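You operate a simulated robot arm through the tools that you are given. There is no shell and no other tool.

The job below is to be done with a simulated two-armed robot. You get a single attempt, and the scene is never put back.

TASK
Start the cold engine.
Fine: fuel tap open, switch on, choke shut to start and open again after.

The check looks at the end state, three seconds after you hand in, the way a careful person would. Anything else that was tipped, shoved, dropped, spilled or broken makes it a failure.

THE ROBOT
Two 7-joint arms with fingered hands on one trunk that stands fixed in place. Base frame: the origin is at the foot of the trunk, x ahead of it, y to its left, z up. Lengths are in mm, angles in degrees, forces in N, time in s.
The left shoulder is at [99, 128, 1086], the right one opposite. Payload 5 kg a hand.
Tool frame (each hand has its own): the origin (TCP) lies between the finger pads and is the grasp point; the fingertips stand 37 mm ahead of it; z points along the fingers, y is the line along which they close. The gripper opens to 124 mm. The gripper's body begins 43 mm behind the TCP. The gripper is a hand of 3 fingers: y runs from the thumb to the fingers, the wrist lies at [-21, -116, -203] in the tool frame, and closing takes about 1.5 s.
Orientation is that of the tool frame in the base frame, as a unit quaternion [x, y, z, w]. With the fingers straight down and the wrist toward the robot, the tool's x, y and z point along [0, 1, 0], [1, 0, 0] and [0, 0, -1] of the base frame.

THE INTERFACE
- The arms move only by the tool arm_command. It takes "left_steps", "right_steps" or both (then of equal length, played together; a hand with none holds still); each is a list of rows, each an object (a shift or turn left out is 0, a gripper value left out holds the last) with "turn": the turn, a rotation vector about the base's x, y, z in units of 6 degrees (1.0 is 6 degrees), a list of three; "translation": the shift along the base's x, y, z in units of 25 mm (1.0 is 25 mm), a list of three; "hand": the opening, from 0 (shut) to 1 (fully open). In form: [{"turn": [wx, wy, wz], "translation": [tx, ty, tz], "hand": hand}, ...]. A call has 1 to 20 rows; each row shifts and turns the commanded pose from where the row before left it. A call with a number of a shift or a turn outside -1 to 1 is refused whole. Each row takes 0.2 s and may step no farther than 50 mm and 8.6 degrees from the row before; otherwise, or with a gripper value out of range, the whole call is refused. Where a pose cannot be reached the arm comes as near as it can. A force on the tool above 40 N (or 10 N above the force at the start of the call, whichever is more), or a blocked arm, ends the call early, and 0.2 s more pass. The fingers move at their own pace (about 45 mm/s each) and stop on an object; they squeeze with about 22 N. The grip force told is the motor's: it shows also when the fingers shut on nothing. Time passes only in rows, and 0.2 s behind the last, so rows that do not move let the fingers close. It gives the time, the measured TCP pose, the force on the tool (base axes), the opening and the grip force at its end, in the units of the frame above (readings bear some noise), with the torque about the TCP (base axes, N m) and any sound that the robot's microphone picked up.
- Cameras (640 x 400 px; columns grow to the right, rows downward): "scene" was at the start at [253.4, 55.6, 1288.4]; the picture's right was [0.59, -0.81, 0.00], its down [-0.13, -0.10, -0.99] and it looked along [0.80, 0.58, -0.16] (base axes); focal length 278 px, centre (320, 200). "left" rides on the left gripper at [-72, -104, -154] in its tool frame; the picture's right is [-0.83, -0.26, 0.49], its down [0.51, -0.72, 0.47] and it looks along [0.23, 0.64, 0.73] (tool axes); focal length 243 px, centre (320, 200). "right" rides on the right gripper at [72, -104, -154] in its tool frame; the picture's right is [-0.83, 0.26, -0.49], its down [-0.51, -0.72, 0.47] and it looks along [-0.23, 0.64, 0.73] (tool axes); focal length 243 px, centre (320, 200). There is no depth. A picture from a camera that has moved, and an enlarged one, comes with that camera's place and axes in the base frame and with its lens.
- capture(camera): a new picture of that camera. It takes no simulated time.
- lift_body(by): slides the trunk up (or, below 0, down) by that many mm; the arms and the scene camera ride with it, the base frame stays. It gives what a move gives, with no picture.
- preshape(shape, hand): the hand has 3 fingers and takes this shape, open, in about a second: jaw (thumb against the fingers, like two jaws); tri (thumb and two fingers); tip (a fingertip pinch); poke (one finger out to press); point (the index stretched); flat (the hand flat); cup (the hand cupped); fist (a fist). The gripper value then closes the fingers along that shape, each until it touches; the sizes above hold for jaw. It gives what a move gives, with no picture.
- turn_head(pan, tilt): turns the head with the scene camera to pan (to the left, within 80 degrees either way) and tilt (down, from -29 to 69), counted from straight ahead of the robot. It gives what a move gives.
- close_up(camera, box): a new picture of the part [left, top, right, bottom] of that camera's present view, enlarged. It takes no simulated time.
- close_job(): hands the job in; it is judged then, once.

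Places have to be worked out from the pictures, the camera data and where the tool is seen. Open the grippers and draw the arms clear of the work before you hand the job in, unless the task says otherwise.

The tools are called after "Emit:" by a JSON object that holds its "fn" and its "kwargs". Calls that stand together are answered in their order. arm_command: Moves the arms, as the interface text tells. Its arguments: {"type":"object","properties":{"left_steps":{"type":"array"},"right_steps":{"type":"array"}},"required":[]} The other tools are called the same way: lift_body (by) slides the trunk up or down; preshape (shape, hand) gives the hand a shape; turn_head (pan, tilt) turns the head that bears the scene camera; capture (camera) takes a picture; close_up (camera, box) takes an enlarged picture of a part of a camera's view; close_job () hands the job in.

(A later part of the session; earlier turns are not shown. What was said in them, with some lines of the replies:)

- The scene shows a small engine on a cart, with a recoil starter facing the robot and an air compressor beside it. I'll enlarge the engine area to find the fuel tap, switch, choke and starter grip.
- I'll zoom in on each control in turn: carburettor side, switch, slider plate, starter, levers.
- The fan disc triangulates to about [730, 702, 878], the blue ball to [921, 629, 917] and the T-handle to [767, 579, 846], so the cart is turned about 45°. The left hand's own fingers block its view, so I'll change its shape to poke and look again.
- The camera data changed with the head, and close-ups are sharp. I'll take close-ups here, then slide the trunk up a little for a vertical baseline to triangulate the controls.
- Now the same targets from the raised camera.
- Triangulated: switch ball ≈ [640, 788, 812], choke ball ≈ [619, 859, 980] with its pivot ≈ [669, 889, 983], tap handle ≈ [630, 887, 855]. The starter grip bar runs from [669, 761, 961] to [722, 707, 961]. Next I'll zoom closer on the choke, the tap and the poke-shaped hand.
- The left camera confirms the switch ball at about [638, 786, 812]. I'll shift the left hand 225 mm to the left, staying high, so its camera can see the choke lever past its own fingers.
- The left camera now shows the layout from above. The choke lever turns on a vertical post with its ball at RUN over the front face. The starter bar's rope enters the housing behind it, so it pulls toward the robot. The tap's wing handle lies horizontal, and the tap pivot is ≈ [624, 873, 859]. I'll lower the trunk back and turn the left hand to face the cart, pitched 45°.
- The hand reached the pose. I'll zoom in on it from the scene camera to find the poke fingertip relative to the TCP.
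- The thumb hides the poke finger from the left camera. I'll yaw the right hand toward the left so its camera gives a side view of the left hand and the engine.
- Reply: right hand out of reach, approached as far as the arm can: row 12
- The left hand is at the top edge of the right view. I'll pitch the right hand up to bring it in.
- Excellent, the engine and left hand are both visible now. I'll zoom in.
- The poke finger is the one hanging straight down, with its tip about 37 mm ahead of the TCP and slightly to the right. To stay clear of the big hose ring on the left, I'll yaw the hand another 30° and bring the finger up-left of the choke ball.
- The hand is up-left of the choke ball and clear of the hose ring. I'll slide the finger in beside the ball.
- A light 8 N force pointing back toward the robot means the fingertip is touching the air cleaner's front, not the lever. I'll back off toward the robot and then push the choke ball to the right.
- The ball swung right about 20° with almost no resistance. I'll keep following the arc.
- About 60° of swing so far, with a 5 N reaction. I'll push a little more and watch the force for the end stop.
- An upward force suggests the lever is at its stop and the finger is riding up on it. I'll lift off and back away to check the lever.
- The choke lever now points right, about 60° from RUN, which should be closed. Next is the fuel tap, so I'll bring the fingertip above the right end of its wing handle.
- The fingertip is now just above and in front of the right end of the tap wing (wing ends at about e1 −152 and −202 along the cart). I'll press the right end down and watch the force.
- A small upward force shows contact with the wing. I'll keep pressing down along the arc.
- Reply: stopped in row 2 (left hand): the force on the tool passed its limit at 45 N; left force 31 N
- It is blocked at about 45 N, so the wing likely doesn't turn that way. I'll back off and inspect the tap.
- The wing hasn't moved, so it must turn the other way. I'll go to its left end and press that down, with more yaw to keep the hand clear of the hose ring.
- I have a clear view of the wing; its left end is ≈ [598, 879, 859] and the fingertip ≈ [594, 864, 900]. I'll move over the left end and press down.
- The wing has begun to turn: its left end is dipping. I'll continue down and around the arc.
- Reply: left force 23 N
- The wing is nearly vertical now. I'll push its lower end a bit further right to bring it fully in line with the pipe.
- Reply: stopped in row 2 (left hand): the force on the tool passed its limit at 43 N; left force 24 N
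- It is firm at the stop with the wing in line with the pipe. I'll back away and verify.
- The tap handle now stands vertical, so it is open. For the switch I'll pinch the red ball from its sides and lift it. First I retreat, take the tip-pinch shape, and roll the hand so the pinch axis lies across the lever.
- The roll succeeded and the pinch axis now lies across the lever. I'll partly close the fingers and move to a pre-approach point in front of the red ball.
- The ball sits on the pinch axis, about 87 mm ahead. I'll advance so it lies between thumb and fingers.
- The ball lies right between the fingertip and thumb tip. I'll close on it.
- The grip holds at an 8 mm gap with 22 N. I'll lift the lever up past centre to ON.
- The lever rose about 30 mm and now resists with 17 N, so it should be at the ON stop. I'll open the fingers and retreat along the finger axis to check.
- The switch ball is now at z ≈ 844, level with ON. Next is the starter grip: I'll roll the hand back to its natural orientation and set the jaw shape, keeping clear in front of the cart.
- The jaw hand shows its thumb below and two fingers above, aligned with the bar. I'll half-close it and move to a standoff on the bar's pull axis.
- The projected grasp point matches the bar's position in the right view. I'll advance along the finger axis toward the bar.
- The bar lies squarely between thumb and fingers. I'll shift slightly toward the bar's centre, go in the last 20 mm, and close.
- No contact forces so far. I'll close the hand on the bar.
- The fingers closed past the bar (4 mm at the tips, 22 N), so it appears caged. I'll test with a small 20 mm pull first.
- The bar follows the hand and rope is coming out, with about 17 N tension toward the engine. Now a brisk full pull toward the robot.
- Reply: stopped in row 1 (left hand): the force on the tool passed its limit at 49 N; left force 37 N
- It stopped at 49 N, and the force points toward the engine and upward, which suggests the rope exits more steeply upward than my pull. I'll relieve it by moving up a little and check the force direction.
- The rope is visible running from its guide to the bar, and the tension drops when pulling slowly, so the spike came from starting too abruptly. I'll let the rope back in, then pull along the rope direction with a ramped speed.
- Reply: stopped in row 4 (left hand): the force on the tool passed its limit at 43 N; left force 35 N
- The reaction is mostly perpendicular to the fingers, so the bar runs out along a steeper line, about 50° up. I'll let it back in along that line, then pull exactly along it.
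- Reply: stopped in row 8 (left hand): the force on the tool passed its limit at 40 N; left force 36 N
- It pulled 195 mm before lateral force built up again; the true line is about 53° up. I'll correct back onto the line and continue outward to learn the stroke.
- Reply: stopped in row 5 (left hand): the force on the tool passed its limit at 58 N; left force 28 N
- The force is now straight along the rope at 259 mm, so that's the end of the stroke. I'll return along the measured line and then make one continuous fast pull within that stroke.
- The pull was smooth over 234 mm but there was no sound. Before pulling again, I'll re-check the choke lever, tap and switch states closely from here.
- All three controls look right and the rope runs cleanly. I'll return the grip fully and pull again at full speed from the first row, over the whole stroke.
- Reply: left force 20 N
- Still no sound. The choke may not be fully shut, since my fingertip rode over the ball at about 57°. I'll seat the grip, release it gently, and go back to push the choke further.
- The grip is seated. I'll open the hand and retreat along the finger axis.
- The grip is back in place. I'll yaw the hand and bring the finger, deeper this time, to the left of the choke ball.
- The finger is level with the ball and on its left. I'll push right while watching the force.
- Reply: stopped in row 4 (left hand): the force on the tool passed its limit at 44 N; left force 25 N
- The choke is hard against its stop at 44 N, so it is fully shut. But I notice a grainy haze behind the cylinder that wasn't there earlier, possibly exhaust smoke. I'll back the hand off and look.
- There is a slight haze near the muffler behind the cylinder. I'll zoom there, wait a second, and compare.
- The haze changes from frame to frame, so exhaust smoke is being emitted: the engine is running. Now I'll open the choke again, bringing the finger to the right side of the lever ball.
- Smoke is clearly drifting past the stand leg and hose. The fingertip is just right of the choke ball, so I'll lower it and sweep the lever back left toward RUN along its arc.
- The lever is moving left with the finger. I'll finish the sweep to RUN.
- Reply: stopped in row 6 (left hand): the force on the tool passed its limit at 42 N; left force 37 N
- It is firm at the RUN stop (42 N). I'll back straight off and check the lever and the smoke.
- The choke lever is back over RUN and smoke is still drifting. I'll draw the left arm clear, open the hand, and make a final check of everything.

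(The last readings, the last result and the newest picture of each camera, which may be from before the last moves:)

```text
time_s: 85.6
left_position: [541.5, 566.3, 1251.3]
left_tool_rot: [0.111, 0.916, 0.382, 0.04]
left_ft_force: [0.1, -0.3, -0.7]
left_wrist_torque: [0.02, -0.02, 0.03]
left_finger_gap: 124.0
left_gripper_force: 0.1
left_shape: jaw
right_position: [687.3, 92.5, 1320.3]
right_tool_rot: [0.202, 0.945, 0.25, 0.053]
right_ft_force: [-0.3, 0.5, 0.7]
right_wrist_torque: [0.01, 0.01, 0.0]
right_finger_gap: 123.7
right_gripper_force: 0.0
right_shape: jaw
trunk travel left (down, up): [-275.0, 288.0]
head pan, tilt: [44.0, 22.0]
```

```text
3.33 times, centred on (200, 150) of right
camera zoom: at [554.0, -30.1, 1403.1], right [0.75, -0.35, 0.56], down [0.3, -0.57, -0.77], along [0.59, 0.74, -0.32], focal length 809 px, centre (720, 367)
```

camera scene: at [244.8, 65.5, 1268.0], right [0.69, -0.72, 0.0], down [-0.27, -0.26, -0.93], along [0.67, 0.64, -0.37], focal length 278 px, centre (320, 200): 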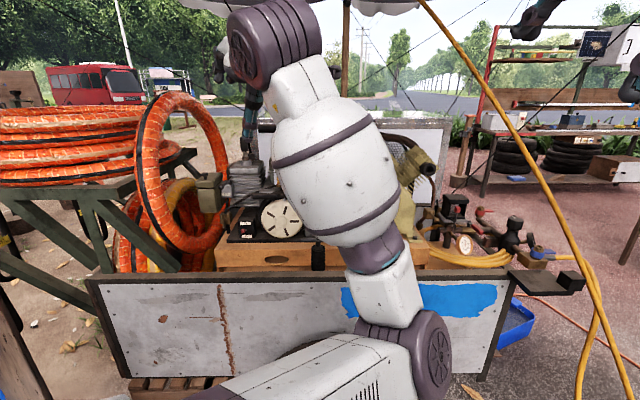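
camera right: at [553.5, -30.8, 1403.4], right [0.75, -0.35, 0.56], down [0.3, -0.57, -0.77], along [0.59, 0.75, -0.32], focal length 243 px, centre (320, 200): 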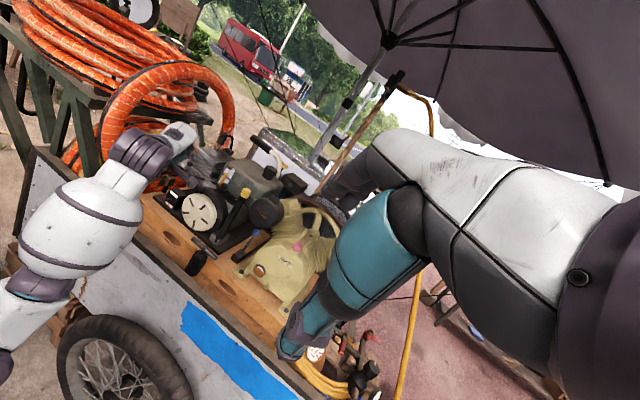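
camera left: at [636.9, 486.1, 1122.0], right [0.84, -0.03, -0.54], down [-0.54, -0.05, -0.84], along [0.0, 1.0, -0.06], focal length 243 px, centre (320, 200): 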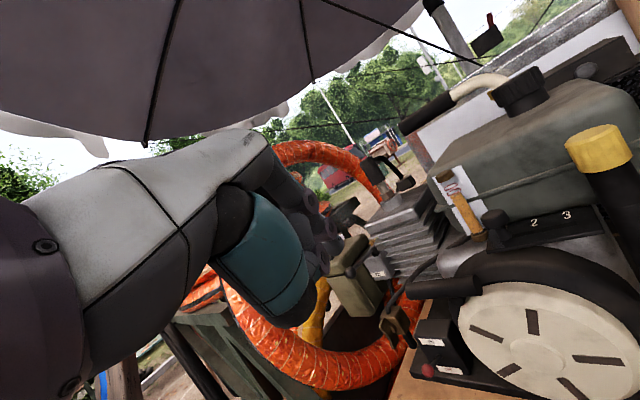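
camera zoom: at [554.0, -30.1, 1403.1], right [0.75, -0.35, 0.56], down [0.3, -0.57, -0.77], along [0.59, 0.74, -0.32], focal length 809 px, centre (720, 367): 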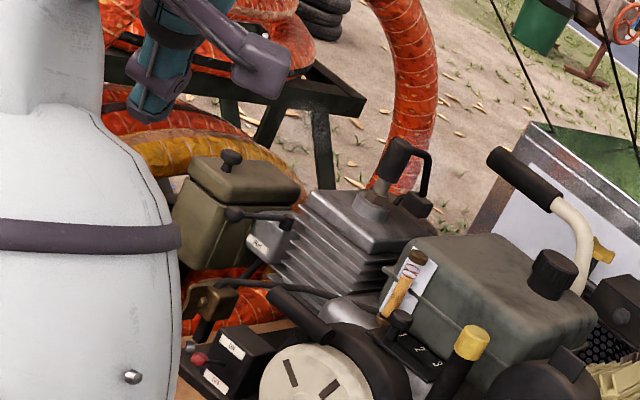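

Tap vertical, switch up, choke over RUN, starter grip seated, and nothing else disturbed. I'll wait a couple of seconds and confirm the engine is still smoking now that the choke is open.

Emit:
{"fn": "arm_command", "kwargs": {"left_steps": [{}, {}, {}, {}, {}, {}, {}, {}, {}, {}]}}

Emit:
{"fn": "close_up", "kwargs": {"camera": "right", "box": [190, 90, 260, 150]}}

Emit:
{"fn": "arm_command", "kwargs": {"left_steps": [{}, {}, {}]}}

Emit:
{"fn": "close_up", "kwargs": {"camera": "right", "box": [190, 90, 260, 150]}}

Emit:
{"fn": "close_up", "kwargs": {"camera": "right", "box": [160, 160, 210, 200]}}

Emit:
{"fn": "close_up", "kwargs": {"camera": "scene", "box": [220, 140, 280, 190]}}

```text
time_s: 87.8
left_position: [541.4, 565.4, 1251.0]
left_tool_rot: [0.111, 0.916, 0.383, 0.04]
left_ft_force: [-0.9, 0.0, -0.3]
left_wrist_torque: [0.05, 0.0, -0.01]
left_finger_gap: 124.1
left_gripper_force: 0.2
left_shape: jaw
right_position: [687.5, 92.6, 1320.0]
right_tool_rot: [0.201, 0.946, 0.25, 0.052]
right_ft_force: [-0.1, -0.3, 0.1]
right_wrist_torque: [0.0, 0.0, -0.03]
right_finger_gap: 123.6
right_gripper_force: 0.0
right_shape: jaw
trunk travel left (down, up): [-275.0, 288.0]
head pan, tilt: [44.0, 22.0]
```

```text
6.67 times, centred on (225, 120) of right
camera zoom: at [554.0, -30.0, 1403.1], right [0.75, -0.35, 0.56], down [0.3, -0.57, -0.77], along [0.59, 0.74, -0.32], focal length 1618 px, centre (953, 733)
```

zoom: 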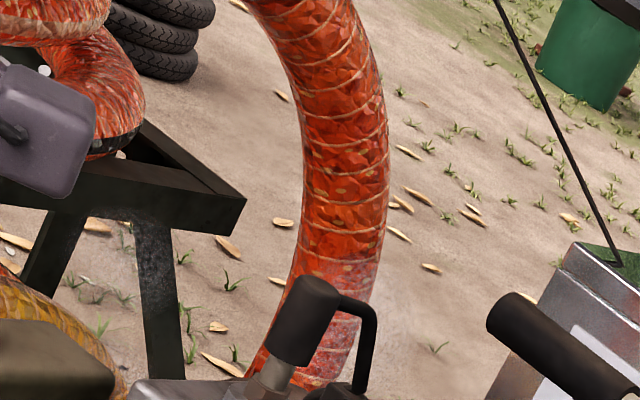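

```text
time_s: 88.6
left_position: [541.3, 566.8, 1252.2]
left_tool_rot: [0.11, 0.916, 0.383, 0.04]
left_ft_force: [0.6, -1.0, -1.4]
left_wrist_torque: [-0.01, 0.0, -0.03]
left_finger_gap: 124.0
left_gripper_force: 0.0
left_shape: jaw
right_position: [687.5, 93.3, 1320.5]
right_tool_rot: [0.202, 0.946, 0.25, 0.052]
right_ft_force: [0.9, -0.9, -0.8]
right_wrist_torque: [-0.02, 0.0, -0.01]
right_finger_gap: 123.6
right_gripper_force: 0.0
right_shape: jaw
trunk travel left (down, up): [-275.0, 288.0]
head pan, tilt: [44.0, 22.0]
```

```text
6.67 times, centred on (225, 120) of right
camera zoom: at [554.0, -29.9, 1403.1], right [0.75, -0.35, 0.56], down [0.3, -0.57, -0.77], along [0.59, 0.74, -0.32], focal length 1618 px, centre (953, 733)
```

zoom: 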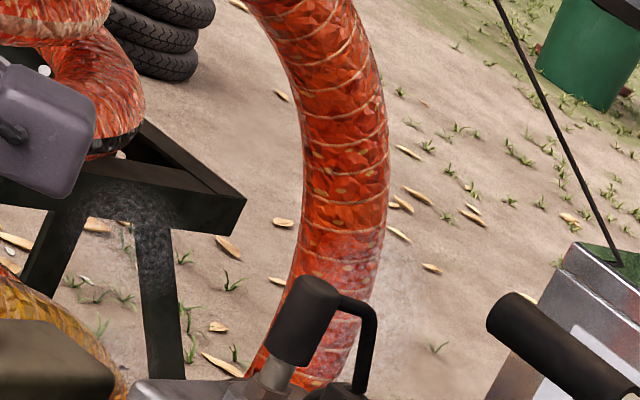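

```text
10.00 times, centred on (185, 180) of right
camera zoom: at [554.0, -29.9, 1403.1], right [0.75, -0.35, 0.56], down [0.3, -0.57, -0.77], along [0.59, 0.74, -0.32], focal length 2426 px, centre (1670, 400)
```

zoom: 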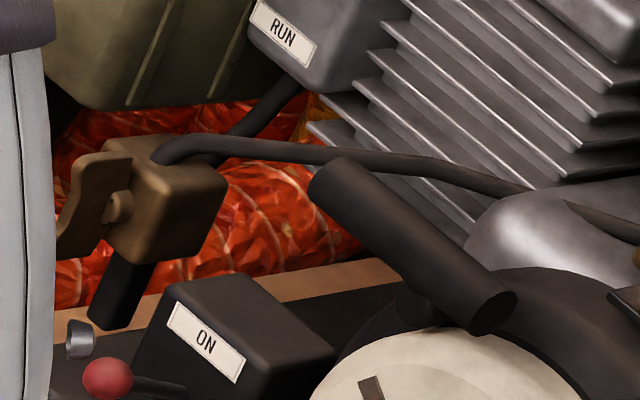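

```text
8.00 times, centred on (250, 165) of scene
camera zoom: at [244.9, 65.7, 1268.0], right [0.69, -0.72, 0.0], down [-0.27, -0.26, -0.93], along [0.67, 0.64, -0.37], focal length 2225 px, centre (880, 480)
```

zoom: 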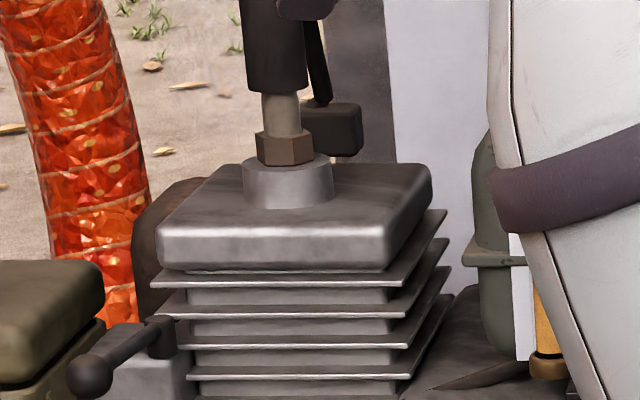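

Smoke keeps changing between frames 20 s after the last pull, and the first puffs appeared only after the full-stroke pull. So the engine is running on open choke with the tap open and switch on. The arms are clear and the hands open, so I'm handing in.

Emit:
{"fn": "close_job", "kwargs": {}}

```text
The job is handed in.
```

I believe the engine is running, and I've handed the job in. The microphone reported no sound at any point, so I'm going by exhaust smoke alone. The smoke first showed around the full-stroke pulls. It was still drifting at the last check, about 20 s after the final pull.

- **Fuel tap:** turned from horizontal to vertical, in line with the pipe, up to its stop. I took vertical to mean open, since the tap has no label.
- **Switch:** lifted to ON.
- **Choke:** pushed fully shut for the start, then swept back to RUN against its stop.
- **Starter grip:** it took several attempts. The early ones stopped on the force limit because I pulled at too shallow an angle. I eased the grip back into its seat afterwards.

During the attempts the fingertip lightly touched the air cleaner (about 8 N). I also pressed the tap wing the wrong way once, to about 45 N. Neither moved anything, and I saw nothing tipped or out of place in the last pictures. Both arms are clear of the cart and both hands are open.
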